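You operate a simulated robot arm through the tools that you are given. There is no shell and no other tool. Be economical: measure what you need, move in short steps, check, and stop when the job is done.

The job below is to be done with a simulated robot arm. You get a single attempt, and the scene is never put back.

Task
Ready the chassis for a foggy yard: side lights, fog lamp, beacon and ignition on, and hoot once.
Fine: ignition before the horn; the master switch is on already; leave the other switches.

It is judged by the outcome, as a careful person would: the job done as asked, and still so three seconds after it is handed in. It fails if anything else is knocked over, pushed out of place, dropped, spilled or broken.

Robot
A 7-joint arm with a vacuum gripper, on a carriage that runs on a rail from [0, 144.2] to [0, -103.8] (x, y) and turns from -3.176 to 2.635 rad about z. Base frame: it is fixed where the carriage stands at the start and does not move with it; the origin is on the floor, on the carriage's upright axis, x ahead of it, y to its left, z up. Units: cm, rad, N and s.
With the tool pointing down near the work surface it reaches from about 24 to 70 cm from the robot's upright axis, wherever it stands. Its first joint turns from -2.897 to 2.897 rad. Places, roughly: beacon switch [70, -10, 110]; fog lamp switch [70, 0, 110]; hazard switch [70, 20, 110]; horn button [70, 10, 110]; ignition switch [60, 10, 110]; indicator switch [60, -10, 110]; light switch [60, 0, 110]; red master switch [60, 20, 110]. Payload 1.06 kg.
Tool frame: the origin (TCP) lies in the middle of the cups' lips, and z points out of the cups. The gripper has 1 cup of 2.4 cm across, covering 2.4 by 2.4 cm (tool x, y); the bellows give 0.8 cm. With the vacuum on, a cup seals on a smooth face that it is pressed against (1 to 4 N); it does not hold porous or soft things. The pull reaches 23 N.
Orientation is that of the tool frame in the base frame, as [roll, pitch, yaw] about the fixed x, y, z axes, in that order (R = Rz(yaw) Ry(pitch) Rx(roll)). With the cups facing straight down, the tool's x points along the base's -x, its y along +y and its z along -z.

Tools
- The arm moves only by the tool apply_moves. Its argument "commands" is a list of rows, each a list of 7 numbers: the shift along the tool's x, y, z in units of 20 mm (1.0 is 20 mm), then the turn, a rotation vector about the tool's x, y, z in units of 6 degrees (1.0 is 6 degrees), then the vacuum: 1 switches it on, 0 off. In form: [[dx, dy, dz, ax, ay, az, vacuum], ...]. A call has 1 to 10 rows; each row shifts and turns the commanded pose from where the row before left it, along the tool's axes as they then stand. A call with a number of a shift or a turn outside -1 to 1 is refused whole. A row lasts 0.2 s, in which the tool goes at most 5 cm and 0.15 rad; a call with a longer step from one row to the next is refused whole, and so is a gripper value outside its range. A pose out of reach is approached as far as the arm can. The call stops where the force on the tool passes 90 N (or 10 N more than at its start, if that is more) or the arm is blocked; 0.2 s more then pass. The pull builds up within a second once a cup has sealed. Time passes only in rows, and 0.2 s behind the last, so rows that do not move give it time. It gives the time, the measured TCP pose, the force on the tool (base axes) and the pull of the vacuum at its end, in the units of the frame above (readings bear some noise), with the torque about the TCP (base axes, N m) and any sound that the robot's microphone picked up.
- Cameras (640 x 400 px; columns grow to the right, rows downward): "scene" is now at [2.65, 13.66, 160.15]; the picture's right is [-0.19, -0.98, 0.00], its down [-0.58, 0.11, -0.81] and it looks along [0.79, -0.15, -0.59] (base axes); focal length 290 px, centre (320, 200). "wrist" rides on the gripper at [7.8, 1.9, -9.6] in the tool frame; the picture's right is [-0.24, 0.97, 0.00], its down [-0.71, -0.17, -0.69] and it looks along [-0.67, -0.16, 0.73] (tool axes); focal length 243 px, centre (320, 200). There is no depth. A picture from a camera that has moved, and an enlarged one, comes with that camera's place and axes in the base frame and with its lens.
- capture(camera): a new picture of that camera. It takes no simulated time.
- move_column(by): slides the trunk up (or, below 0, down) by that many cm; the arm and the scene camera ride with it, the base frame stays. It gives what a move gives, with no picture.
- drive_base(legs): drives the robot by 1 to 6 legs, each [ahead, left, turn to the left] in cm, cm and rad, along the robot's own axes; the way and the turn of a leg run together, so that a leg with both is an arc; at most 150 cm and 3.142 rad a leg. The arm and the cameras ride along, it lands a little off, and it stops where it bumps. It keeps to its track: a leg is cut to what the track allows. It gives what a move gives.
- aim_head(pan, tilt): turns the head with the scene camera to pan (to the left, within 2.705 rad either way) and tilt (down, from -0.506 to 1.204), counted from straight ahead of the robot. It gives what a move gives.
- enlarge(camera, box): a new picture of the part [left, top, right, bottom] of that camera's present view, enlarged. It takes no simulated time.
- sign_off(): hands the job in; it is judged then, once.

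Go step by step. Nothing tells you exact positions but the pictures and the camera data: compare them with the known pose of the tool, close in by small moves and look again before you grip or let go. The budget is 120 turns and 82 pictures, counting those below and the enlarged ones. Unless the task says otherwise, let go and move clear before handing in, and close with one line.

The tools are called after ">>>" by a JSON object that holds its "name" and its "arguments". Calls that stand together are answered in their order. apply_moves: Moves the arm, as the interface text tells. Its arguments: {"type":"object","properties":{"commands":{"type":"array","items":{"type":"array","items":{"type":"number"}}}},"required":["commands"]} The other tools are called the same way: move_column (by) slides the trunk up or down; drive_base (legs) drives the base; aim_head (pan, tilt) turns the head that bears the scene camera; capture (camera) takes a picture; enlarge (camera, box) takes an enlarged picture of a part of a camera's view; sign_off () hands the job in.

At the start:

```text
time: 0.0
position: [41.96, -6.71, 129.49]
tool_rot: [3.14, 0.0, 3.141]
wrist_force: [0.3, -0.8, 0.7]
wrist_torque: [0.01, -0.02, 0.0]
pull: 0.1
trunk travel left (down, up): [-52.5, 6.5]
robot x, y, heading: [-0.02, -0.0, 0.006]
head pan, tilt: [-0.187, 0.634]
```

scene: 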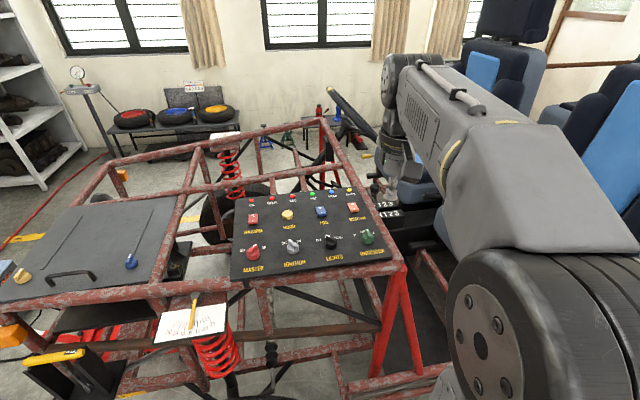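
wrist: 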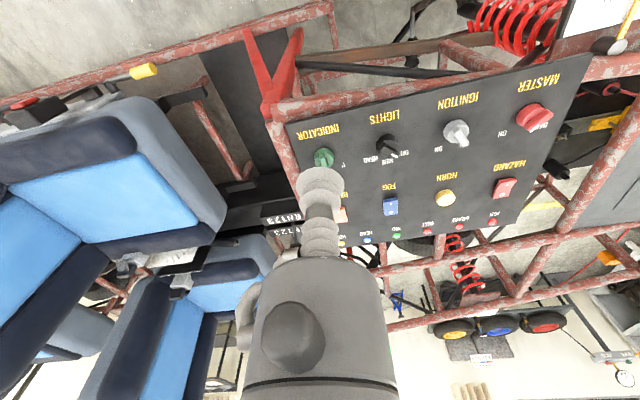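

I see the panel: a front row of rotary knobs (master, ignition, lights, indicator), a back row of rockers and the horn (hazard, horn, fog, beacon), and a row of lamps. I'll look closer first.

>>> {"name": "enlarge", "arguments": {"camera": "scene", "box": [225, 180, 401, 290]}}

>>> {"name": "enlarge", "arguments": {"camera": "wrist", "box": [270, 60, 590, 260]}}

```text
3.64 times, centred on (313, 235) of scene
camera zoom: at [2.65, 13.66, 160.15], right [-0.19, -0.98, 0.0], down [-0.58, 0.11, -0.81], along [0.79, -0.15, -0.59], focal length 1056 px, centre (346, 73)
```

zoom: 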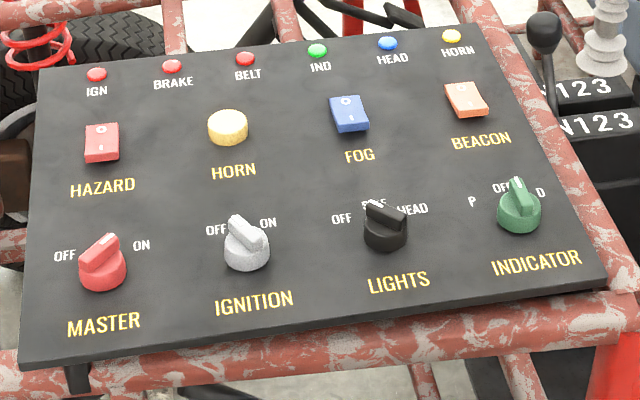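

```text
2.00 times, centred on (430, 160) of wrist
camera zoom: at [33.99, -4.98, 139.15], right [0.24, 0.97, 0.0], down [0.71, -0.17, 0.69], along [0.67, -0.16, -0.73], focal length 485 px, centre (100, 280)
```

zoom: 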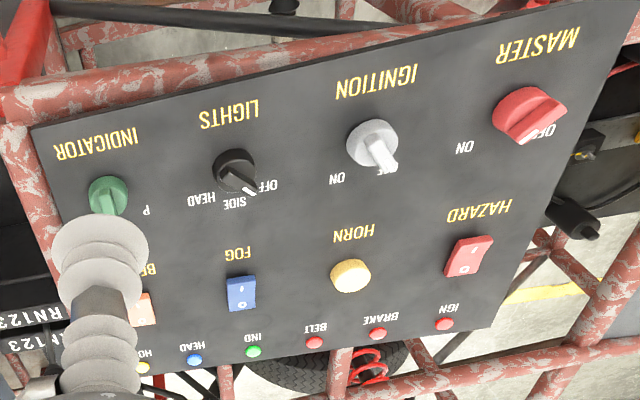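

Everything appears OFF now except the master. I move to above the ignition knob, staying well clear, and look again.

>>> {"name": "apply_moves", "arguments": {"commands": [[-0.7, 0.86, 0.6, 0, 0, 0, 0], [-0.7, 0.86, 0.6, 0, 0, 0, 0], [-0.7, 0.86, 0.6, 0, 0, 0, 0], [-0.7, 0.86, 0.6, 0, 0, 0, 0], [-0.7, 0.86, 0.6, 0, 0, 0, 0], [-0.7, 0.86, 0.6, 0, 0, 0, 0], [-0.7, 0.86, 0.6, 0, 0, 0, 0], [-0.7, 0.86, 0.6, 0, 0, 0, 0], [-0.7, 0.86, 0.6, 0, 0, 0, 0], [-0.7, 0.86, 0.6, 0, 0, 0, 0]]}}

>>> {"name": "capture", "arguments": {"camera": "wrist"}}

>>> {"name": "capture", "arguments": {"camera": "scene"}}

```text
time: 2.2
position: [55.84, 10.42, 117.58]
tool_rot: [-3.14, 0.001, 3.141]
wrist_force: [-0.6, 0.2, -0.1]
wrist_torque: [-0.01, 0.0, -0.01]
pull: 0.0
trunk travel left (down, up): [-52.5, 6.5]
robot x, y, heading: [-0.0, -0.0, -0.007]
head pan, tilt: [-0.187, 0.634]
```

```text
77 pictures are left
camera wrist: at [48.0, 12.2, 127.13], right [0.24, 0.97, 0.0], down [0.71, -0.17, 0.69], along [0.67, -0.16, -0.73], focal length 243 px, centre (320, 200)
```

wrist: 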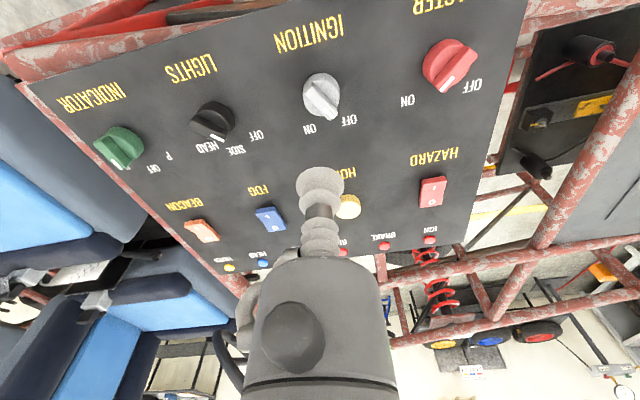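

```text
76 pictures are left
camera scene: at [2.66, 13.66, 160.15], right [-0.19, -0.98, 0.0], down [-0.58, 0.11, -0.81], along [0.79, -0.15, -0.59], focal length 290 px, centre (320, 200)
```

scene: 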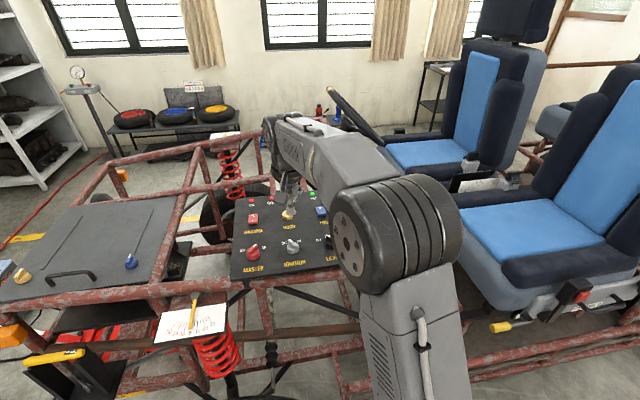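

>>> {"name": "enlarge", "arguments": {"camera": "wrist", "box": [160, 20, 480, 220]}}

```text
2.00 times, centred on (320, 120) of wrist
camera zoom: at [48.0, 12.2, 127.13], right [0.24, 0.97, 0.0], down [0.71, -0.17, 0.69], along [0.67, -0.16, -0.73], focal length 485 px, centre (320, 360)
```

zoom: 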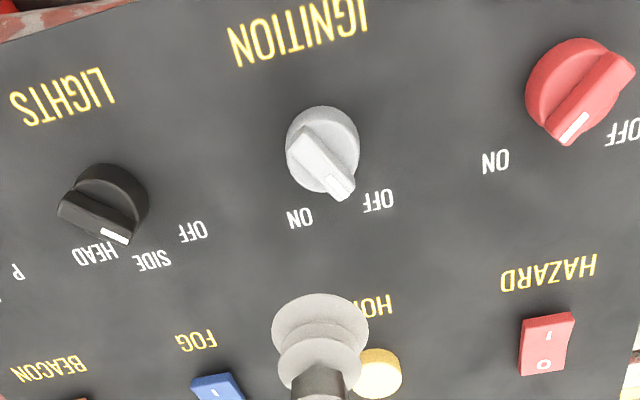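

>>> {"name": "enlarge", "arguments": {"camera": "wrist", "box": [180, 90, 276, 150]}}

>>> {"name": "enlarge", "arguments": {"camera": "wrist", "box": [276, 60, 372, 120]}}

>>> {"name": "enlarge", "arguments": {"camera": "scene", "box": [225, 180, 353, 260]}}

```text
6.67 times, centred on (228, 120) of wrist
camera zoom: at [48.0, 12.2, 127.13], right [0.24, 0.97, 0.0], down [0.71, -0.17, 0.69], along [0.67, -0.16, -0.73], focal length 1618 px, centre (933, 733)
```

zoom: 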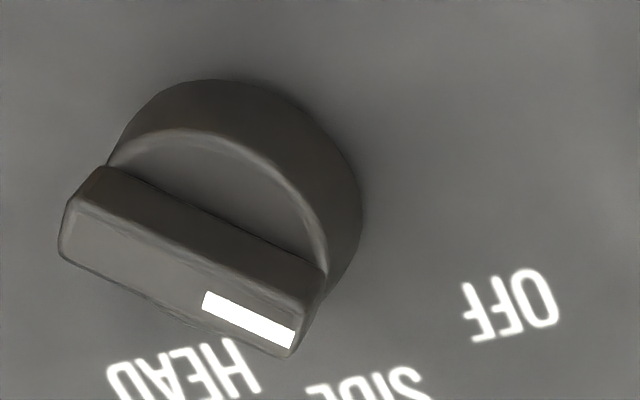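

```text
6.67 times, centred on (324, 90) of wrist
camera zoom: at [48.0, 12.2, 127.13], right [0.24, 0.97, 0.0], down [0.71, -0.17, 0.69], along [0.67, -0.16, -0.73], focal length 1618 px, centre (293, 933)
```

zoom: 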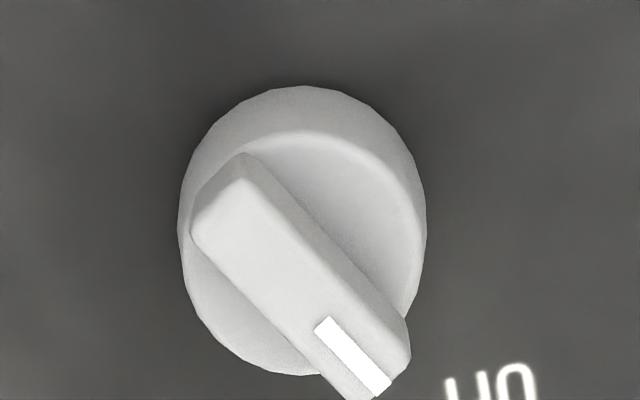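

```text
5.00 times, centred on (289, 220) of scene
camera zoom: at [2.66, 13.66, 160.15], right [-0.19, -0.98, 0.0], down [-0.58, 0.11, -0.81], along [0.79, -0.15, -0.59], focal length 1452 px, centre (475, 100)
```

zoom: 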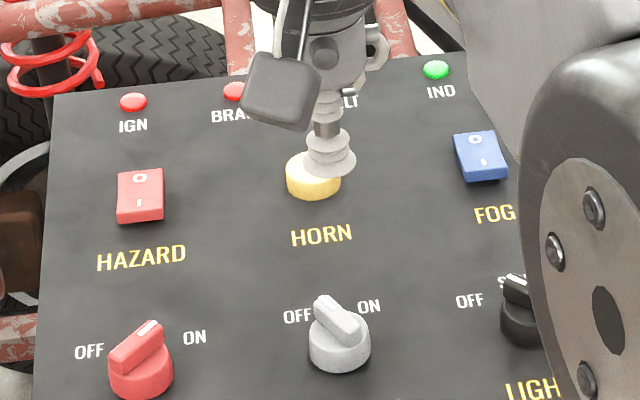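

The ignition bar points about 30° left (OFF) with its centre near [55.5, 10.5] and its top near z 108. The lights bar points about 41° left (OFF) with its centre near [55.6, 0.6]. I'll come down on the left of the ignition bar so I can push it right.

>>> {"name": "apply_moves", "arguments": {"commands": [[0.13, 0.65, 0.7, 0, 0, 0, 0], [0.13, 0.65, 0.7, 0, 0, 0, 0], [0, 0, 0.7, 0, 0, 0, 0], [0, 0, 0.7, 0, 0, 0, 0], [0, 0, 0.5, 0, 0, 0, 0], [0, 0, 0, 0, 0, 0, 0]]}}

>>> {"name": "enlarge", "arguments": {"camera": "wrist", "box": [200, 80, 440, 230]}}

>>> {"name": "enlarge", "arguments": {"camera": "scene", "box": [225, 180, 353, 260]}}

```text
time: 3.6
position: [55.37, 13.05, 111.03]
tool_rot: [-3.14, 0.001, 3.141]
wrist_force: [-0.5, -0.3, 0.4]
wrist_torque: [-0.01, -0.03, -0.01]
pull: 0.0
trunk travel left (down, up): [-52.5, 6.5]
robot x, y, heading: [0.08, -0.01, -0.001]
head pan, tilt: [-0.187, 0.634]
```

```text
2.67 times, centred on (320, 155) of wrist
camera zoom: at [47.46, 14.81, 120.55], right [0.24, 0.97, 0.0], down [0.71, -0.17, 0.69], along [0.67, -0.16, -0.73], focal length 647 px, centre (320, 320)
```

zoom: 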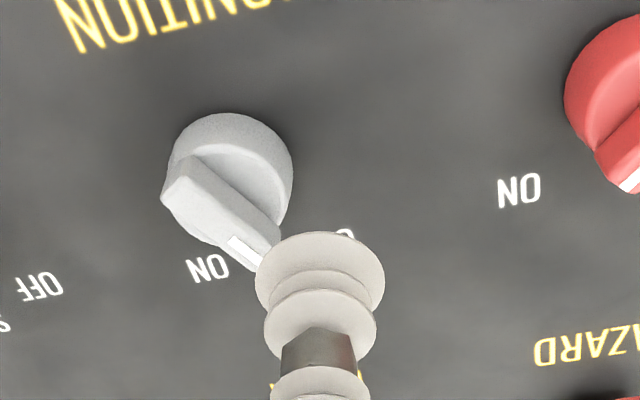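

```text
5.00 times, centred on (289, 220) of scene
camera zoom: at [2.65, 13.66, 160.15], right [-0.19, -0.98, 0.0], down [-0.58, 0.11, -0.81], along [0.79, -0.15, -0.59], focal length 1452 px, centre (475, 100)
```

zoom: 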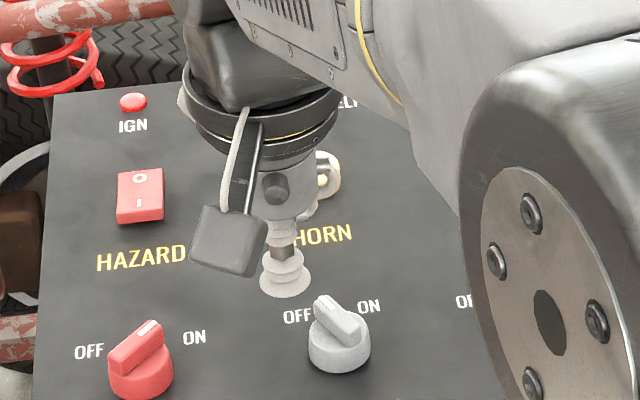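

The tip of the ignition bar is at about [56.6, 11.1, 108.3] and the cup is clear on its left. I'll come down beside it to z 107.3.

>>> {"name": "apply_moves", "arguments": {"commands": [[0, 0, 0.6, 0, 0, 0, 0], [0, 0, 0.6, 0, 0, 0, 0], [0, 0, 0.4, 0, 0, 0, 0], [0, 0, 0.25, 0, 0, 0, 0], [0, 0, 0, 0, 0, 0, 0]]}}

>>> {"name": "enlarge", "arguments": {"camera": "wrist", "box": [200, 80, 440, 230]}}

>>> {"name": "enlarge", "arguments": {"camera": "scene", "box": [245, 210, 325, 260]}}

```text
time: 4.8
position: [55.46, 13.06, 107.2]
tool_rot: [3.141, -0.002, -3.141]
wrist_force: [0.3, -0.6, 0.2]
wrist_torque: [-0.03, 0.0, 0.03]
pull: 0.1
trunk travel left (down, up): [-52.5, 6.5]
robot x, y, heading: [-0.12, -0.12, 0.003]
head pan, tilt: [-0.187, 0.634]
```

```text
2.67 times, centred on (320, 155) of wrist
camera zoom: at [47.49, 14.83, 116.83], right [0.24, 0.97, 0.0], down [0.71, -0.17, 0.69], along [0.67, -0.16, -0.73], focal length 647 px, centre (320, 320)
```

zoom: 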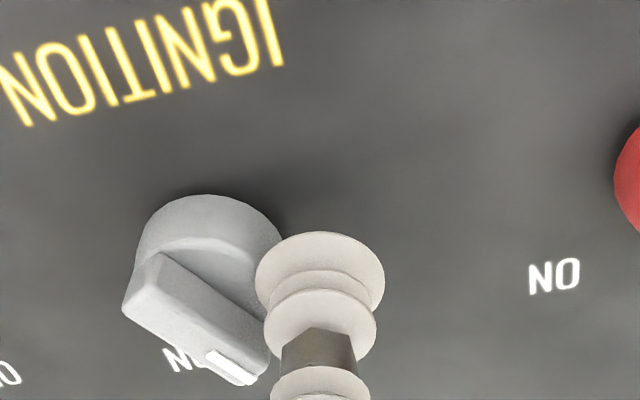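

```text
8.00 times, centred on (285, 235) of scene
camera zoom: at [2.65, 13.66, 160.15], right [-0.19, -0.98, 0.0], down [-0.58, 0.11, -0.81], along [0.79, -0.15, -0.59], focal length 2323 px, centre (600, -80)
```

zoom: 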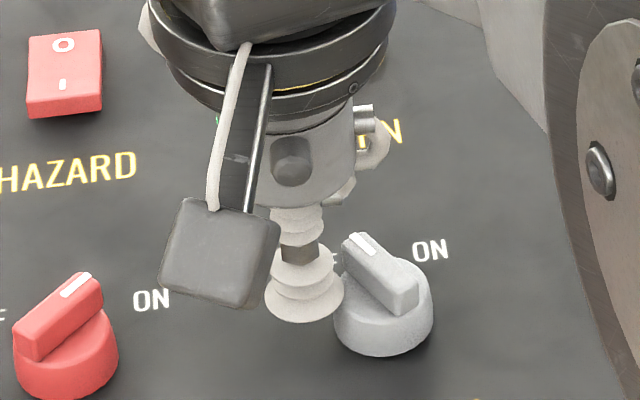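

The cup is level with the bar and on its left, so I sweep it along an arc toward ON.

>>> {"name": "apply_moves", "arguments": {"commands": [[-0.24, -0.22, 0, 0, 0, 0, 0], [-0.24, -0.22, 0, 0, 0, 0, 0], [-0.18, -0.2, 0, 0, 0, 0, 0], [-0.18, -0.2, 0, 0, 0, 0, 0], [0, 0, 0, 0, 0, 0, 0]]}}

>>> {"name": "enlarge", "arguments": {"camera": "wrist", "box": [200, 80, 440, 230]}}

>>> {"name": "enlarge", "arguments": {"camera": "scene", "box": [245, 210, 325, 260]}}

```text
time: 6.0
position: [57.09, 11.42, 107.21]
tool_rot: [3.14, 0.001, -3.14]
wrist_force: [2.2, 1.7, -0.1]
wrist_torque: [0.02, 0.01, 0.0]
pull: 0.1
trunk travel left (down, up): [-52.5, 6.5]
robot x, y, heading: [-0.02, -0.21, 0.001]
head pan, tilt: [-0.187, 0.634]
```

```text
2.67 times, centred on (320, 155) of wrist
camera zoom: at [49.2, 13.16, 116.82], right [0.24, 0.97, 0.0], down [0.71, -0.17, 0.69], along [0.67, -0.16, -0.73], focal length 647 px, centre (320, 320)
```

zoom: 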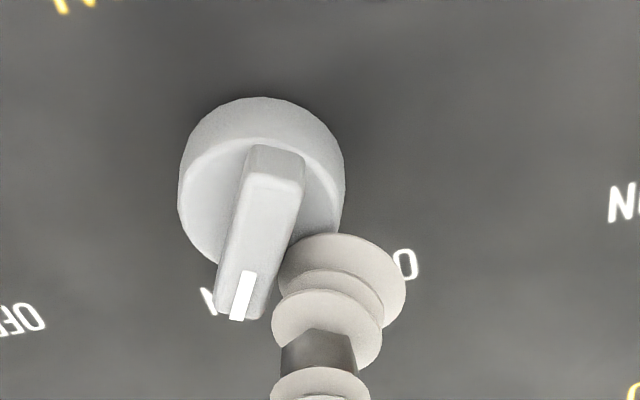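

```text
8.00 times, centred on (285, 235) of scene
camera zoom: at [2.66, 13.68, 160.15], right [-0.19, -0.98, 0.0], down [-0.58, 0.11, -0.81], along [0.79, -0.15, -0.59], focal length 2323 px, centre (600, -80)
```

zoom: 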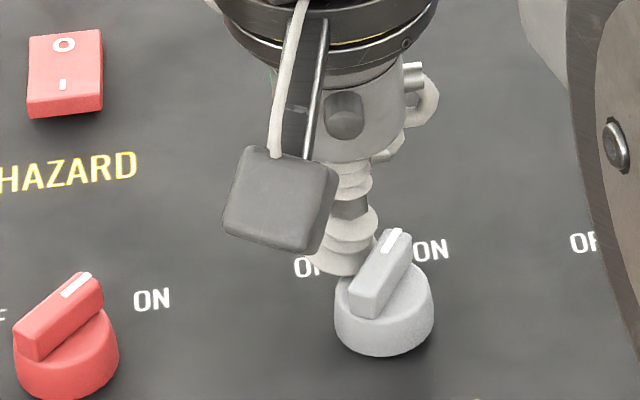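

The bar now points toward ON, so I push slightly further to seat it and then look at the IGN lamp.

>>> {"name": "apply_moves", "arguments": {"commands": [[-0.08, -0.15, 0, 0, 0, 0, 0], [0, -0.1, 0, 0, 0, 0, 0], [0, 0, 0, 0, 0, 0, 0]]}}

>>> {"name": "enlarge", "arguments": {"camera": "scene", "box": [225, 180, 353, 260]}}

>>> {"name": "enlarge", "arguments": {"camera": "wrist", "box": [200, 80, 440, 230]}}

```text
time: 6.8
position: [57.21, 11.19, 107.42]
tool_rot: [3.14, 0.0, -3.14]
wrist_force: [3.5, 15.5, 0.4]
wrist_torque: [0.02, 0.09, -0.06]
pull: 0.0
trunk travel left (down, up): [-52.5, 6.5]
robot x, y, heading: [-0.0, 0.02, 0.0]
head pan, tilt: [-0.187, 0.634]
```

```text
5.00 times, centred on (289, 220) of scene
camera zoom: at [2.69, 13.9, 160.13], right [-0.18, -0.98, 0.0], down [-0.58, 0.11, -0.81], along [0.79, -0.15, -0.59], focal length 1452 px, centre (475, 100)
```

zoom: 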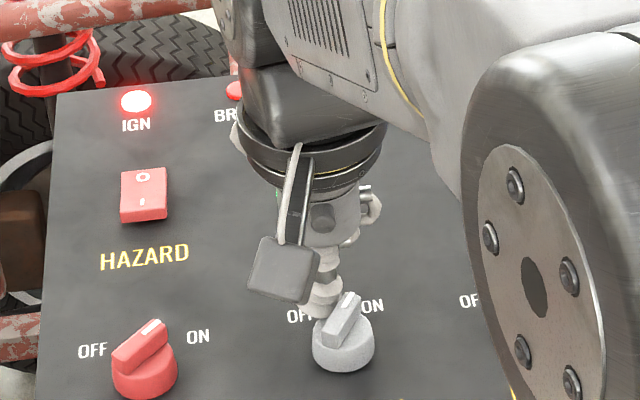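

```text
2.67 times, centred on (320, 155) of wrist
camera zoom: at [49.35, 12.95, 116.85], right [0.23, 0.97, 0.0], down [0.71, -0.17, 0.69], along [0.67, -0.16, -0.73], focal length 647 px, centre (320, 320)
```

zoom: 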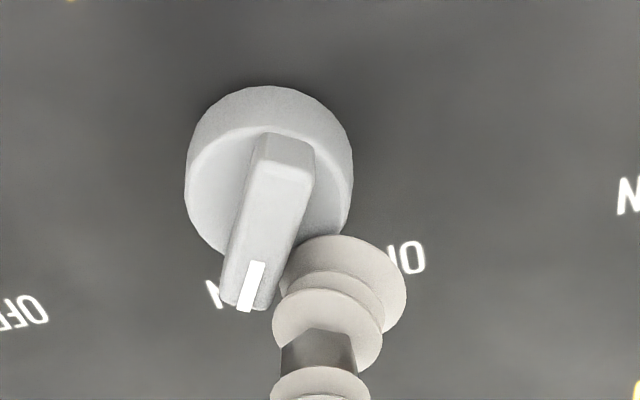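

The IGN lamp is lit and the knob is against its stop, so the ignition is ON. I back off, lift and go to just left of the lights knob.

>>> {"name": "apply_moves", "arguments": {"commands": [[0, 0.3, 0, 0, 0, 0, 0], [0, 0, -0.9, 0, 0, 0, 0], [0, 0, -0.9, 0, 0, 0, 0], [0.24, -0.84, 0, 0, 0, 0, 0], [0.24, -0.84, 0, 0, 0, 0, 0], [0.24, -0.84, 0, 0, 0, 0, 0], [0.24, -0.84, 0, 0, 0, 0, 0], [0.22, -0.84, 0, 0, 0, 0, 0], [0, 0, 0, 0, 0, 0, 0]]}}

>>> {"name": "enlarge", "arguments": {"camera": "wrist", "box": [200, 80, 440, 230]}}

>>> {"name": "capture", "arguments": {"camera": "scene"}}

```text
time: 8.8
position: [54.88, 3.04, 110.88]
tool_rot: [-3.141, -0.002, 3.141]
wrist_force: [0.7, -0.5, -0.8]
wrist_torque: [0.01, 0.0, 0.01]
pull: 0.1
trunk travel left (down, up): [-52.5, 6.5]
robot x, y, heading: [0.27, 0.12, 0.0]
head pan, tilt: [-0.187, 0.634]
```

```text
2.67 times, centred on (320, 155) of wrist
camera zoom: at [46.94, 4.79, 120.37], right [0.24, 0.97, 0.0], down [0.71, -0.17, 0.69], along [0.67, -0.16, -0.73], focal length 647 px, centre (320, 320)
```

zoom: 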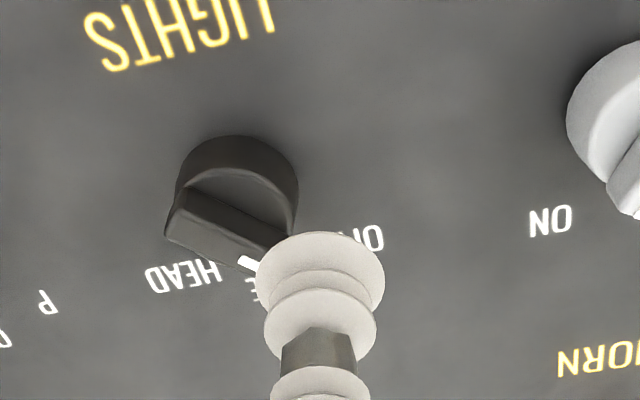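

```text
62 pictures are left
camera scene: at [2.65, 13.65, 160.15], right [-0.19, -0.98, 0.0], down [-0.58, 0.11, -0.81], along [0.79, -0.15, -0.59], focal length 290 px, centre (320, 200)
```

scene: 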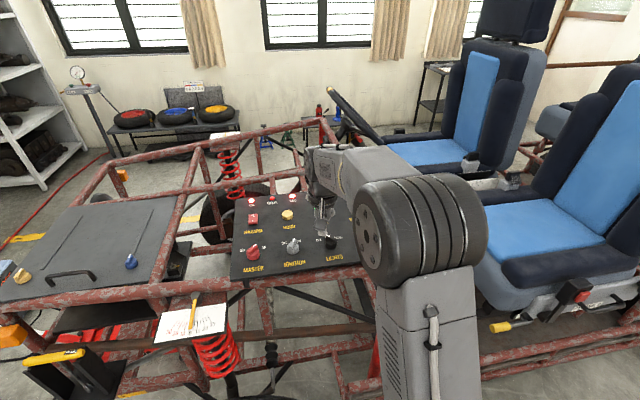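

The placement beside the lights bar matches what worked before, so I lower the cup to z 107.2.

>>> {"name": "apply_moves", "arguments": {"commands": [[0, 0, 0.6, 0, 0, 0, 0], [0, 0, 0.6, 0, 0, 0, 0], [0, 0, 0.4, 0, 0, 0, 0], [0, 0, 0.23, 0, 0, 0, 0], [0, 0, 0, 0, 0, 0, 0]]}}

>>> {"name": "enlarge", "arguments": {"camera": "wrist", "box": [200, 80, 440, 230]}}

```text
time: 10.0
position: [54.77, 2.91, 107.24]
tool_rot: [3.141, 0.0, 3.14]
wrist_force: [0.1, 0.2, -0.5]
wrist_torque: [-0.01, -0.01, -0.03]
pull: 0.0
trunk travel left (down, up): [-52.5, 6.5]
robot x, y, heading: [0.09, 0.21, 0.001]
head pan, tilt: [-0.187, 0.634]
```

```text
2.67 times, centred on (320, 155) of wrist
camera zoom: at [46.95, 4.85, 116.76], right [0.24, 0.97, 0.0], down [0.71, -0.17, 0.69], along [0.67, -0.16, -0.73], focal length 647 px, centre (320, 320)
```

zoom: 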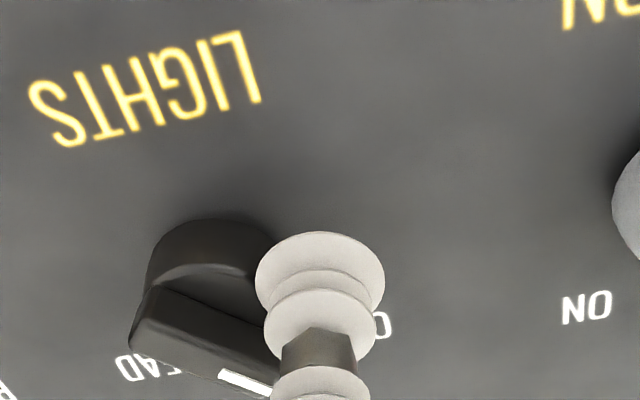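

Now a short sweep, turning the lights bar only as far as straight ahead (SIDE).

>>> {"name": "apply_moves", "arguments": {"commands": [[-0.26, -0.09, 0, 0, 0, 0, 0], [-0.26, -0.09, 0, 0, 0, 0, 0], [-0.2, -0.08, 0, 0, 0, 0, 0], [0, 0, 0, 0, 0, 0, 0]]}}

>>> {"name": "enlarge", "arguments": {"camera": "wrist", "box": [200, 80, 440, 230]}}

>>> {"name": "enlarge", "arguments": {"camera": "scene", "box": [225, 180, 353, 260]}}

```text
time: 11.0
position: [56.29, 2.59, 107.28]
tool_rot: [-3.141, -0.001, 3.14]
wrist_force: [0.1, 1.1, 0.1]
wrist_torque: [-0.01, 0.03, 0.01]
pull: 0.0
trunk travel left (down, up): [-52.5, 6.5]
robot x, y, heading: [0.06, 0.14, 0.006]
head pan, tilt: [-0.187, 0.634]
```

```text
2.67 times, centred on (320, 155) of wrist
camera zoom: at [48.38, 4.32, 116.81], right [0.23, 0.97, 0.0], down [0.71, -0.17, 0.69], along [0.67, -0.16, -0.73], focal length 647 px, centre (320, 320)
```

zoom: 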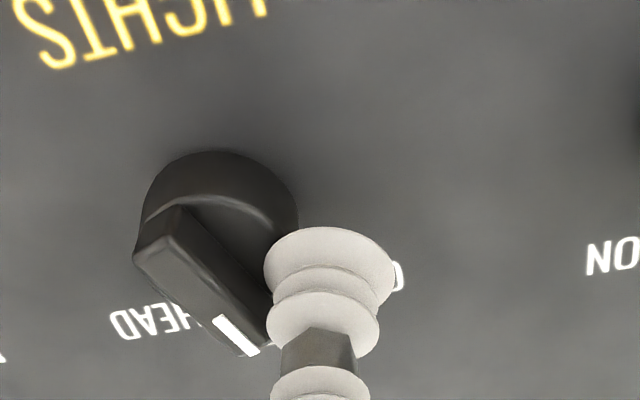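

```text
5.00 times, centred on (289, 220) of scene
camera zoom: at [2.65, 13.67, 160.15], right [-0.19, -0.98, 0.0], down [-0.58, 0.11, -0.81], along [0.79, -0.15, -0.59], focal length 1452 px, centre (475, 100)
```

zoom: 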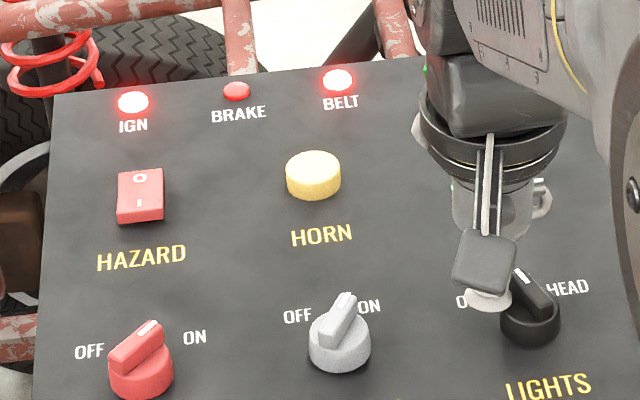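

The lights bar is about 11° short of straight ahead, so a small extra nudge is needed.

>>> {"name": "apply_moves", "arguments": {"commands": [[-0.06, -0.07, 0, 0, 0, 0, 0], [-0.04, -0.07, 0, 0, 0, 0, 0], [0, 0, 0, 0, 0, 0, 0]]}}

>>> {"name": "enlarge", "arguments": {"camera": "wrist", "box": [200, 80, 440, 230]}}

>>> {"name": "enlarge", "arguments": {"camera": "scene", "box": [289, 200, 369, 250]}}

```text
time: 11.8
position: [56.43, 2.27, 107.16]
tool_rot: [3.14, 0.001, 3.141]
wrist_force: [-0.3, 0.7, 1.5]
wrist_torque: [0.0, 0.01, 0.01]
pull: 0.1
trunk travel left (down, up): [-52.5, 6.5]
robot x, y, heading: [-0.24, -0.09, -0.001]
head pan, tilt: [-0.187, 0.634]
```

```text
2.67 times, centred on (320, 155) of wrist
camera zoom: at [48.59, 4.04, 116.78], right [0.24, 0.97, 0.0], down [0.71, -0.17, 0.69], along [0.67, -0.16, -0.73], focal length 647 px, centre (320, 320)
```

zoom: 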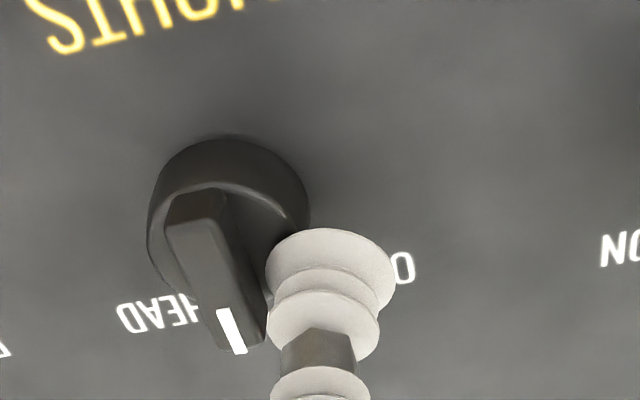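

```text
8.00 times, centred on (329, 225) of scene
camera zoom: at [2.65, 13.67, 160.15], right [-0.19, -0.98, 0.0], down [-0.58, 0.11, -0.81], along [0.79, -0.15, -0.59], focal length 2323 px, centre (248, 0)
```

zoom: 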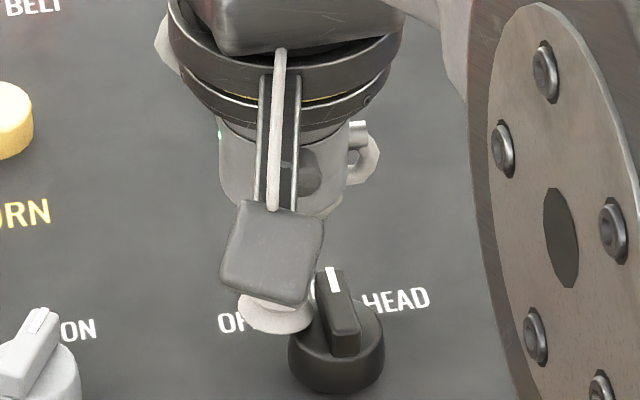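

The lights bar is now straight ahead, at SIDE. I back off, lift and move toward the fog rocker for a look.

>>> {"name": "apply_moves", "arguments": {"commands": [[0.1, 0.3, 0, 0, 0, 0, 0], [0, 0, -0.9, 0, 0, 0, 0], [0, 0, -0.9, 0, 0, 0, 0], [0, 0, -0.9, 0, 0, 0, 0], [-0.8, -0.2, 0, 0, 0, 0, 0], [-0.8, -0.2, 0, 0, 0, 0, 0], [-0.8, -0.2, 0, 0, 0, 0, 0], [-0.8, -0.2, 0, 0, 0, 0, 0], [-0.8, -0.2, 0, 0, 0, 0, 0], [0, 0, 0, 0, 0, 0, 0]]}}

>>> {"name": "capture", "arguments": {"camera": "wrist"}}

>>> {"name": "enlarge", "arguments": {"camera": "scene", "box": [225, 170, 401, 280]}}

```text
time: 14.0
position: [64.3, 0.84, 112.57]
tool_rot: [3.141, 0.002, 3.141]
wrist_force: [-0.2, -1.2, -0.3]
wrist_torque: [0.02, 0.01, 0.0]
pull: 0.0
trunk travel left (down, up): [-52.5, 6.5]
robot x, y, heading: [-0.15, 0.18, -0.001]
head pan, tilt: [-0.187, 0.634]
```

```text
56 pictures are left
camera wrist: at [56.47, 2.58, 122.17], right [0.24, 0.97, 0.0], down [0.71, -0.17, 0.69], along [0.67, -0.16, -0.73], focal length 243 px, centre (320, 200)
```

wrist: 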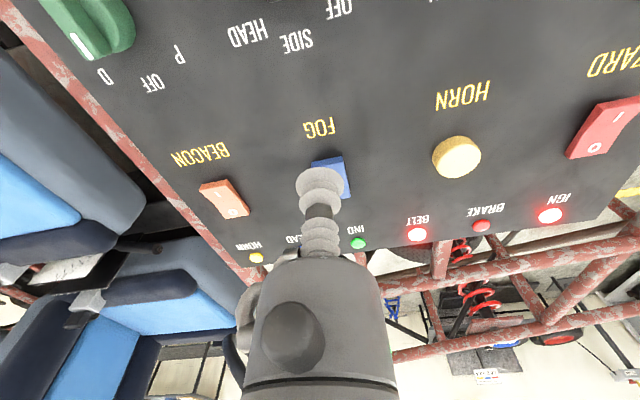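

```text
3.64 times, centred on (313, 225) of scene
camera zoom: at [2.67, 13.65, 160.15], right [-0.19, -0.98, 0.0], down [-0.58, 0.11, -0.81], along [0.79, -0.15, -0.59], focal length 1056 px, centre (346, 109)
```

zoom: 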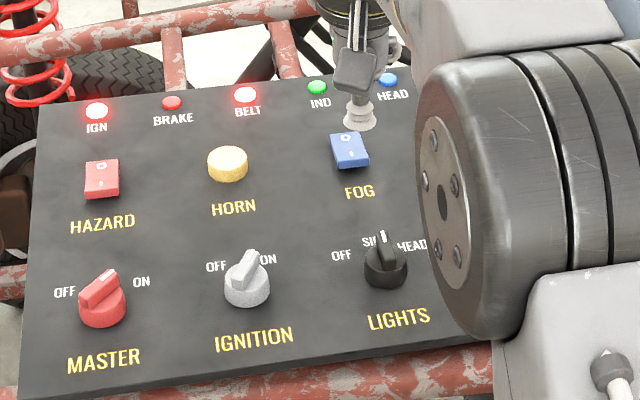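

The fog rocker centre is at about [68.2, 0.75, 107], and its "I" end is nearest the robot at about x 66.8. I position above that end and come down.

>>> {"name": "apply_moves", "arguments": {"commands": [[-0.62, -0.02, 0, 0, 0, 0, 0], [-0.62, -0.02, 0.3, 0, 0, 0, 0], [0, 0, 0.8, 0, 0, 0, 0], [0, 0, 0.8, 0, 0, 0, 0], [0, 0, 0, 0, 0, 0, 0]]}}

>>> {"name": "enlarge", "arguments": {"camera": "wrist", "box": [200, 80, 440, 230]}}

>>> {"name": "enlarge", "arguments": {"camera": "scene", "box": [280, 180, 360, 230]}}

```text
time: 15.2
position: [66.77, 0.75, 108.81]
tool_rot: [3.141, -0.001, 3.141]
wrist_force: [0.4, 0.6, -0.4]
wrist_torque: [0.02, 0.0, 0.03]
pull: 0.1
trunk travel left (down, up): [-52.5, 6.5]
robot x, y, heading: [0.07, 0.27, 0.0]
head pan, tilt: [-0.187, 0.634]
```

```text
2.67 times, centred on (320, 155) of wrist
camera zoom: at [58.89, 2.54, 118.39], right [0.24, 0.97, 0.0], down [0.71, -0.17, 0.69], along [0.67, -0.16, -0.73], focal length 647 px, centre (320, 320)
```

zoom: 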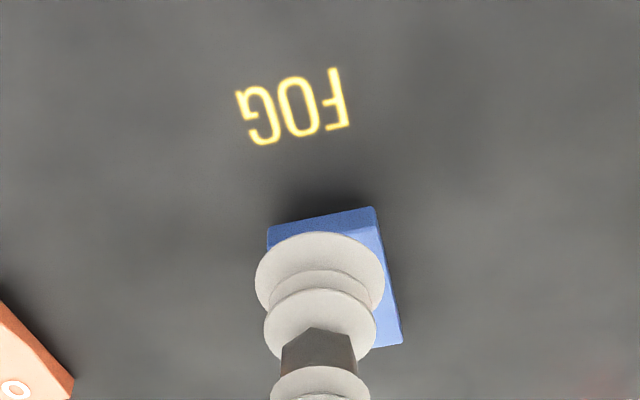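

```text
8.00 times, centred on (320, 205) of scene
camera zoom: at [2.66, 13.66, 160.15], right [-0.19, -0.98, 0.0], down [-0.58, 0.11, -0.81], along [0.79, -0.15, -0.59], focal length 2323 px, centre (320, 160)
```

zoom: 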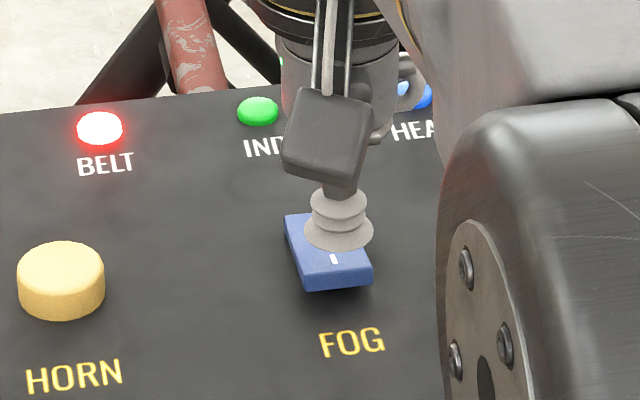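

Lined up over the "I" end; I press down gently in small steps.

>>> {"name": "apply_moves", "arguments": {"commands": [[0, 0, 0.5, 0, 0, 0, 0], [0, 0, 0.3, 0, 0, 0, 0], [0, 0, 0.15, 0, 0, 0, 0], [0, 0, 0.15, 0, 0, 0, 0], [0, 0, 0, 0, 0, 0, 0]]}}

>>> {"name": "enlarge", "arguments": {"camera": "scene", "box": [280, 180, 360, 230]}}

```text
time: 16.4
position: [66.79, 0.77, 106.64]
tool_rot: [3.141, 0.001, -3.141]
wrist_force: [0.5, 0.6, 0.0]
wrist_torque: [0.02, 0.0, 0.01]
pull: 0.1
trunk travel left (down, up): [-52.5, 6.5]
robot x, y, heading: [0.17, 0.3, -0.006]
head pan, tilt: [-0.187, 0.634]
```

```text
8.00 times, centred on (320, 205) of scene
camera zoom: at [2.65, 13.66, 160.15], right [-0.19, -0.98, 0.0], down [-0.58, 0.11, -0.81], along [0.79, -0.15, -0.59], focal length 2323 px, centre (320, 160)
```

zoom: 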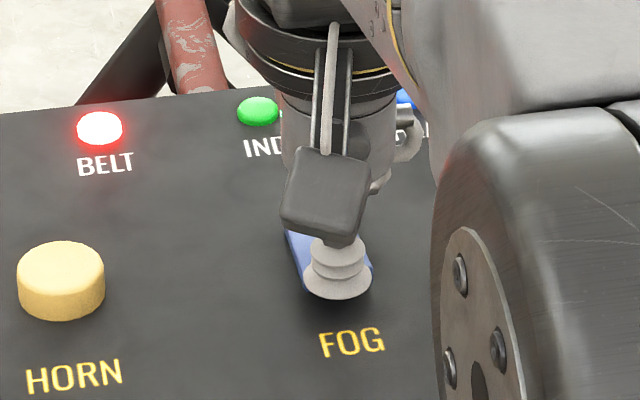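

>>> {"name": "apply_moves", "arguments": {"commands": [[0, 0.1, 0.15, 0, 0, 0, 0], [0, 0, 0.1, 0, 0, 0, 0], [0, 0, 0.1, 0, 0, 0, 0], [0, 0, 0, 0, 0, 0, 0]]}}

>>> {"name": "enlarge", "arguments": {"camera": "wrist", "box": [200, 80, 440, 230]}}

```text
time: 17.4
position: [66.85, 1.01, 106.03]
tool_rot: [-3.141, -0.001, -3.141]
wrist_force: [0.5, 0.1, -0.2]
wrist_torque: [-0.03, 0.01, 0.0]
pull: 0.0
trunk travel left (down, up): [-52.5, 6.5]
robot x, y, heading: [0.19, -0.34, 0.001]
head pan, tilt: [-0.187, 0.634]
```

```text
2.67 times, centred on (320, 155) of wrist
camera zoom: at [58.88, 2.76, 115.49], right [0.24, 0.97, 0.0], down [0.71, -0.17, 0.69], along [0.67, -0.16, -0.73], focal length 647 px, centre (320, 320)
```

zoom: 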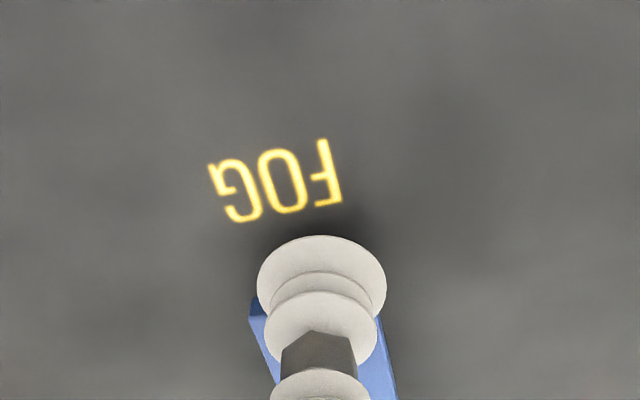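

No contact yet: re-reading the picture, the rocker runs from about x 67.3 to 72, so I was hanging off its near edge. I lift, shift 1.3 cm forward and try again.

>>> {"name": "apply_moves", "arguments": {"commands": [[0, 0, -0.9, 0, 0, 0, 0], [0, 0, -0.3, 0, 0, 0, 0], [-0.65, -0.22, 0, 0, 0, 0, 0], [0, 0, 0.4, 0, 0, 0, 0], [0, 0, 0, 0, 0, 0, 0]]}}

>>> {"name": "enlarge", "arguments": {"camera": "wrist", "box": [200, 80, 440, 230]}}

>>> {"name": "enlarge", "arguments": {"camera": "scene", "box": [280, 180, 360, 230]}}

```text
time: 18.6
position: [68.09, 0.49, 107.62]
tool_rot: [-3.14, -0.002, 3.14]
wrist_force: [0.3, -0.2, -0.5]
wrist_torque: [-0.01, -0.03, -0.03]
pull: 0.0
trunk travel left (down, up): [-52.5, 6.5]
robot x, y, heading: [-0.0, 0.15, -0.008]
head pan, tilt: [-0.187, 0.634]
```

```text
2.67 times, centred on (320, 155) of wrist
camera zoom: at [60.16, 2.3, 117.09], right [0.24, 0.97, 0.0], down [0.71, -0.17, 0.68], along [0.67, -0.16, -0.73], focal length 647 px, centre (320, 320)
```

zoom: 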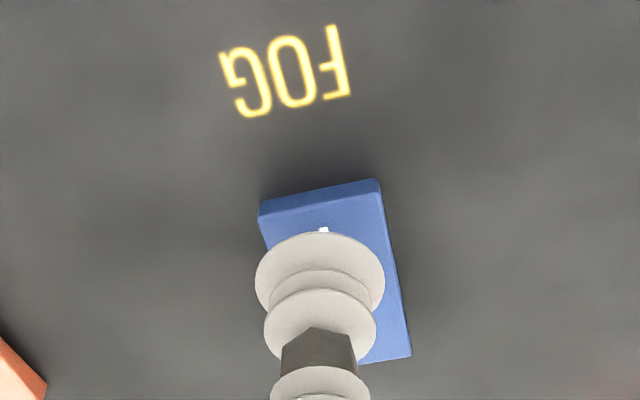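

```text
8.00 times, centred on (320, 205) of scene
camera zoom: at [2.64, 13.66, 160.15], right [-0.19, -0.98, 0.0], down [-0.58, 0.11, -0.81], along [0.79, -0.15, -0.59], focal length 2323 px, centre (320, 160)
```

zoom: 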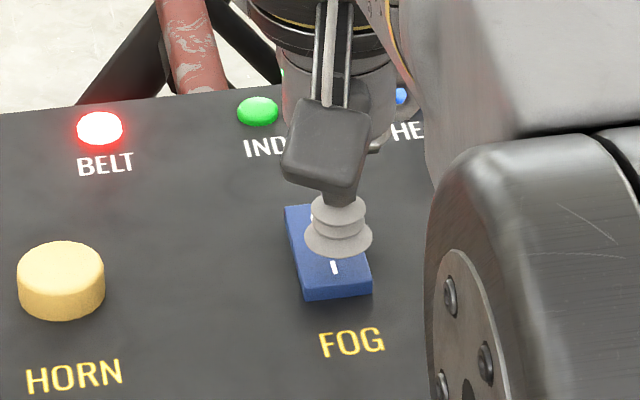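

The rocker looks tilted differently now, so my earlier touch may already have flipped it. I lift and move aside to look.

>>> {"name": "apply_moves", "arguments": {"commands": [[0, 0, -0.9, 0, 0, 0, 0], [0, 0, -0.9, 0, 0, 0, 0], [0, -0.9, -0.6, 0, 0, 0, 0], [0, -0.9, 0, 0, 0, 0, 0], [0, -0.9, 0, 0, 0, 0, 0], [0, 0, 0, 0, 0, 0, 0]]}}

>>> {"name": "capture", "arguments": {"camera": "wrist"}}

>>> {"name": "enlarge", "arguments": {"camera": "scene", "box": [225, 170, 401, 280]}}

```text
time: 20.0
position: [67.98, -4.94, 112.38]
tool_rot: [3.14, -0.001, 3.141]
wrist_force: [-0.2, 0.3, 0.8]
wrist_torque: [-0.03, 0.03, -0.01]
pull: 0.0
trunk travel left (down, up): [-52.5, 6.5]
robot x, y, heading: [0.29, -0.48, 0.001]
head pan, tilt: [-0.187, 0.634]
```

```text
48 pictures are left
camera wrist: at [60.14, -3.11, 121.85], right [0.23, 0.97, 0.0], down [0.71, -0.17, 0.69], along [0.67, -0.16, -0.73], focal length 243 px, centre (320, 200)
```

wrist: 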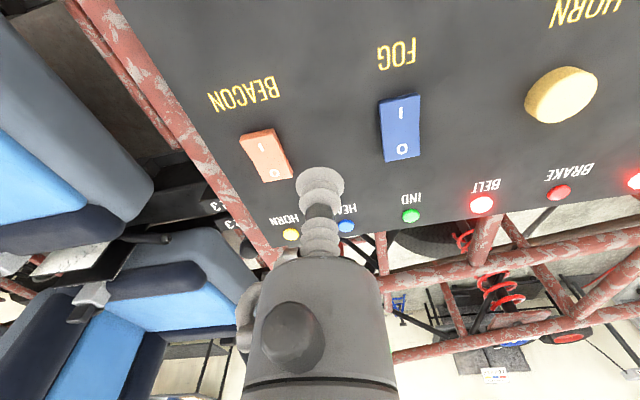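

```text
3.64 times, centred on (313, 225) of scene
camera zoom: at [2.65, 13.64, 160.15], right [-0.19, -0.98, 0.0], down [-0.58, 0.11, -0.81], along [0.79, -0.15, -0.59], focal length 1056 px, centre (346, 109)
```

zoom: 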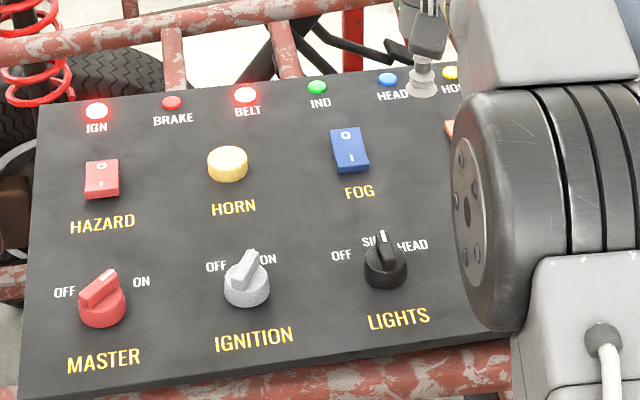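

Fog has flipped to ON: its "I" end is down, unlike the hazard rocker. The beacon rocker's near edge is at about [66.9, -9.1], so I move above it.

>>> {"name": "apply_moves", "arguments": {"commands": [[0.2, -0.7, 0, 0, 0, 0, 0], [0.2, -0.7, 0, 0, 0, 0, 0], [0, -0.7, 0, 0, 0, 0, 0], [0, 0, 0.9, 0, 0, 0, 0], [0, 0, 0.9, 0, 0, 0, 0], [0, 0, 0, 0, 0, 0, 0]]}}

>>> {"name": "enlarge", "arguments": {"camera": "wrist", "box": [200, 80, 440, 230]}}

```text
time: 21.4
position: [67.3, -8.87, 108.77]
tool_rot: [3.14, 0.0, -3.141]
wrist_force: [0.2, 0.4, 0.3]
wrist_torque: [0.0, 0.0, -0.02]
pull: 0.1
trunk travel left (down, up): [-52.5, 6.5]
robot x, y, heading: [0.03, 0.41, -0.0]
head pan, tilt: [-0.187, 0.634]
```

```text
2.67 times, centred on (320, 155) of wrist
camera zoom: at [59.35, -7.21, 118.27], right [0.24, 0.97, 0.0], down [0.71, -0.17, 0.69], along [0.67, -0.16, -0.73], focal length 647 px, centre (320, 320)
```

zoom: 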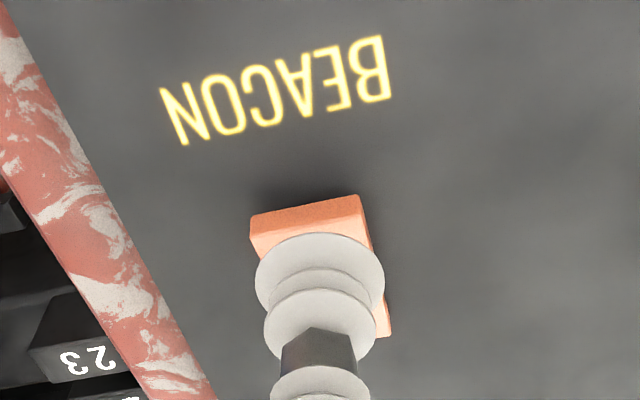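

Lined up apart from a 0.4 cm shift to the right; I press down to the height that flipped the fog rocker.

>>> {"name": "apply_moves", "arguments": {"commands": [[0, -0.2, 0.4, 0, 0, 0, 0], [0, 0, 0.4, 0, 0, 0, 0], [0, 0, 0.25, 0, 0, 0, 0], [0, 0, 0.2, 0, 0, 0, 0], [0, 0, 0.13, 0, 0, 0, 0], [0, 0, 0, 0, 0, 0, 0]]}}

>>> {"name": "apply_moves", "arguments": {"commands": [[0, 0, -0.9, 0, 0, 0, 0], [0, 0, -0.9, 0, 0, 0, 0], [0, 0.7, -0.6, 0, 0, 0, 0], [0, 0.9, 0, 0, 0, 0, 0], [0, 0.9, 0, 0, 0, 0, 0], [0, 0, 0, 0, 0, 0, 0]]}}

>>> {"name": "capture", "arguments": {"camera": "wrist"}}

```text
time: 22.8
position: [67.16, -9.45, 106.02]
tool_rot: [-3.14, 0.001, -3.141]
wrist_force: [-0.8, -0.5, 0.9]
wrist_torque: [0.0, 0.01, 0.0]
pull: 0.1
trunk travel left (down, up): [-52.5, 6.5]
robot x, y, heading: [-0.1, 0.3, -0.004]
head pan, tilt: [-0.187, 0.634]
```

```text
time: 24.2
position: [67.23, -4.25, 110.77]
tool_rot: [3.141, 0.0, -3.141]
wrist_force: [-0.5, 0.3, 0.0]
wrist_torque: [0.04, 0.0, 0.02]
pull: 0.0
trunk travel left (down, up): [-52.5, 6.5]
robot x, y, heading: [-0.02, -0.44, -0.003]
head pan, tilt: [-0.187, 0.634]
```

```text
45 pictures are left
camera wrist: at [59.31, -2.66, 120.35], right [0.24, 0.97, 0.0], down [0.71, -0.17, 0.69], along [0.67, -0.16, -0.73], focal length 243 px, centre (320, 200)
```

wrist: 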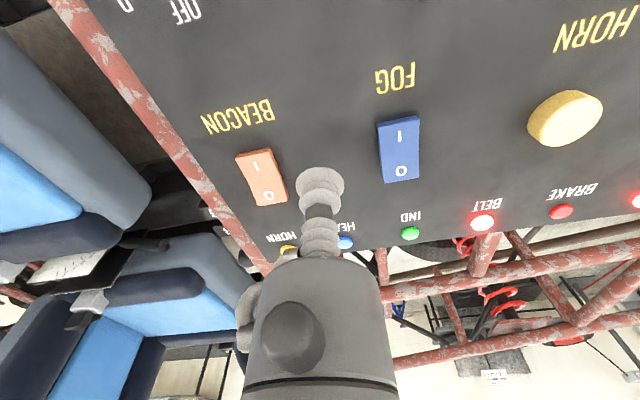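

>>> {"name": "enlarge", "arguments": {"camera": "wrist", "box": [220, 90, 460, 240]}}

```text
2.67 times, centred on (340, 165) of wrist
camera zoom: at [59.31, -2.66, 120.35], right [0.24, 0.97, 0.0], down [0.71, -0.17, 0.69], along [0.67, -0.16, -0.73], focal length 647 px, centre (267, 293)
```

zoom: 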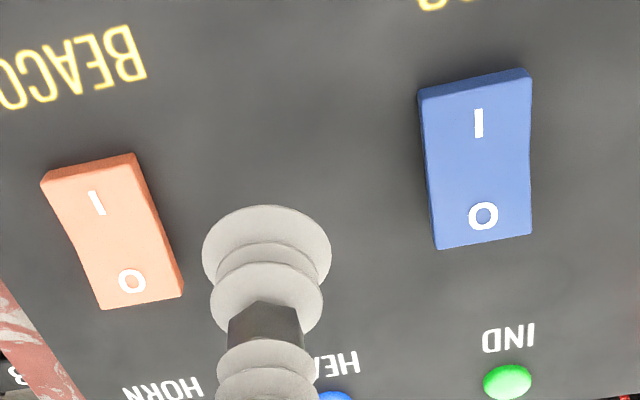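

Both rockers now show the "I" end down, so fog and beacon are ON. Next is the horn, with its centre near [68.5, 9.8].

>>> {"name": "apply_moves", "arguments": {"commands": [[-0.08, 0.88, 0, 0, 0, 0, 0], [-0.08, 0.88, 0, 0, 0, 0, 0], [-0.08, 0.88, 0, 0, 0, 0, 0], [-0.08, 0.88, 0, 0, 0, 0, 0], [-0.08, 0.88, 0, 0, 0, 0, 0], [-0.08, 0.88, 0, 0, 0, 0, 0], [-0.08, 0.88, 0, 0, 0, 0, 0], [-0.08, 0.88, 0, 0, 0, 0, 0], [0, 0, 0, 0, 0, 0, 0]]}}

>>> {"name": "enlarge", "arguments": {"camera": "wrist", "box": [200, 80, 440, 230]}}

>>> {"name": "enlarge", "arguments": {"camera": "scene", "box": [225, 170, 401, 280]}}

```text
time: 26.2
position: [68.63, 9.72, 110.7]
tool_rot: [-3.141, 0.0, -3.14]
wrist_force: [0.6, -0.4, 0.2]
wrist_torque: [-0.04, -0.01, 0.02]
pull: 0.0
trunk travel left (down, up): [-52.5, 6.5]
robot x, y, heading: [-0.05, 0.31, -0.002]
head pan, tilt: [-0.187, 0.634]
```

```text
2.67 times, centred on (320, 155) of wrist
camera zoom: at [60.69, 11.46, 120.27], right [0.24, 0.97, 0.0], down [0.71, -0.17, 0.69], along [0.67, -0.16, -0.73], focal length 647 px, centre (320, 320)
```

zoom: 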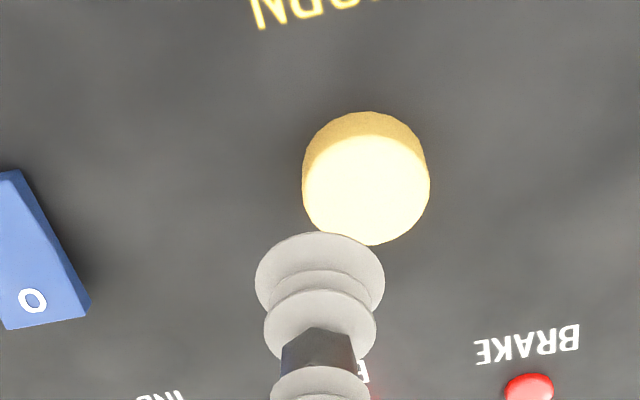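

```text
3.64 times, centred on (313, 225) of scene
camera zoom: at [2.65, 13.67, 160.15], right [-0.19, -0.98, 0.0], down [-0.58, 0.11, -0.81], along [0.79, -0.15, -0.59], focal length 1056 px, centre (346, 109)
```

zoom: 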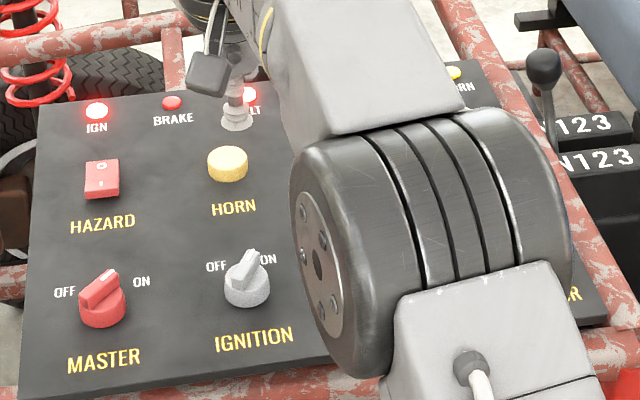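

The horn top is at about [69.0, 10.6, 107.2]. I centre over it and come down to just above.

>>> {"name": "apply_moves", "arguments": {"commands": [[-0.2, 0.44, 0, 0, 0, 0, 0], [0, 0, 0.6, 0, 0, 0, 0], [0, 0, 0.7, 0, 0, 0, 0], [0, 0, 0, 0, 0, 0, 0]]}}

>>> {"name": "enlarge", "arguments": {"camera": "wrist", "box": [200, 80, 440, 230]}}

>>> {"name": "enlarge", "arguments": {"camera": "scene", "box": [225, 170, 353, 250]}}

```text
time: 27.2
position: [68.91, 10.45, 108.09]
tool_rot: [-3.141, 0.0, 3.14]
wrist_force: [0.3, -0.3, -0.2]
wrist_torque: [-0.03, 0.0, -0.01]
pull: 0.0
trunk travel left (down, up): [-52.5, 6.5]
robot x, y, heading: [0.09, -0.37, 0.001]
head pan, tilt: [-0.187, 0.634]
```

```text
2.67 times, centred on (320, 155) of wrist
camera zoom: at [61.06, 12.29, 117.73], right [0.24, 0.97, 0.0], down [0.71, -0.17, 0.69], along [0.67, -0.16, -0.73], focal length 647 px, centre (320, 320)
```

zoom: 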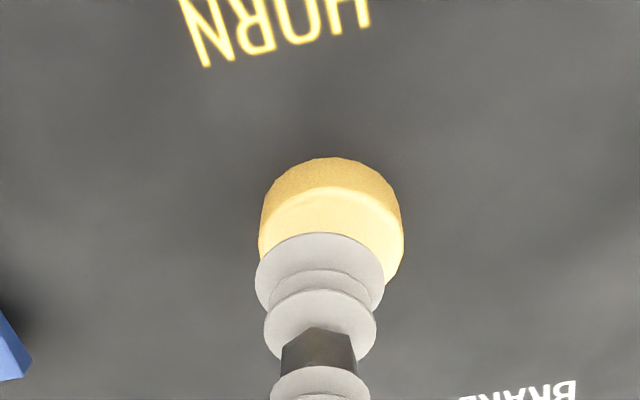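

```text
5.00 times, centred on (289, 210) of scene
camera zoom: at [2.66, 13.66, 160.15], right [-0.19, -0.98, 0.0], down [-0.58, 0.11, -0.81], along [0.79, -0.15, -0.59], focal length 1452 px, centre (475, 150)
```

zoom: 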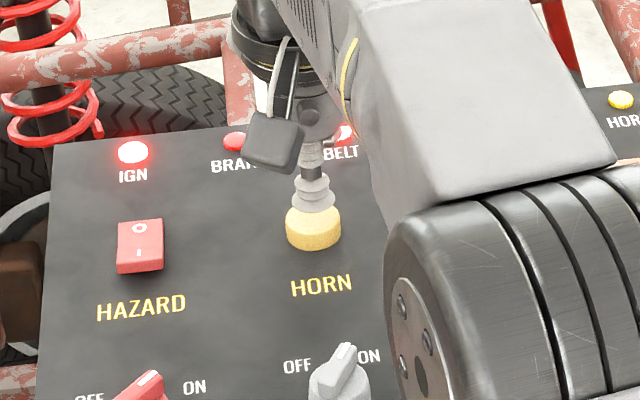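

Well centred over the horn; I press in small steps and listen.

>>> {"name": "apply_moves", "arguments": {"commands": [[0, 0, 0.25, 0, 0, 0, 0], [0, 0, 0.2, 0, 0, 0, 0], [0, 0, 0.15, 0, 0, 0, 0], [0, 0, 0, 0, 0, 0, 0]]}}

```text
time: 28.2
position: [68.93, 10.52, 107.08]
tool_rot: [-3.141, -0.001, 3.14]
wrist_force: [0.0, 0.5, 0.3]
wrist_torque: [0.0, 0.03, -0.03]
pull: 0.1
trunk travel left (down, up): [-52.5, 6.5]
robot x, y, heading: [0.12, 0.43, 0.002]
head pan, tilt: [-0.187, 0.634]
```

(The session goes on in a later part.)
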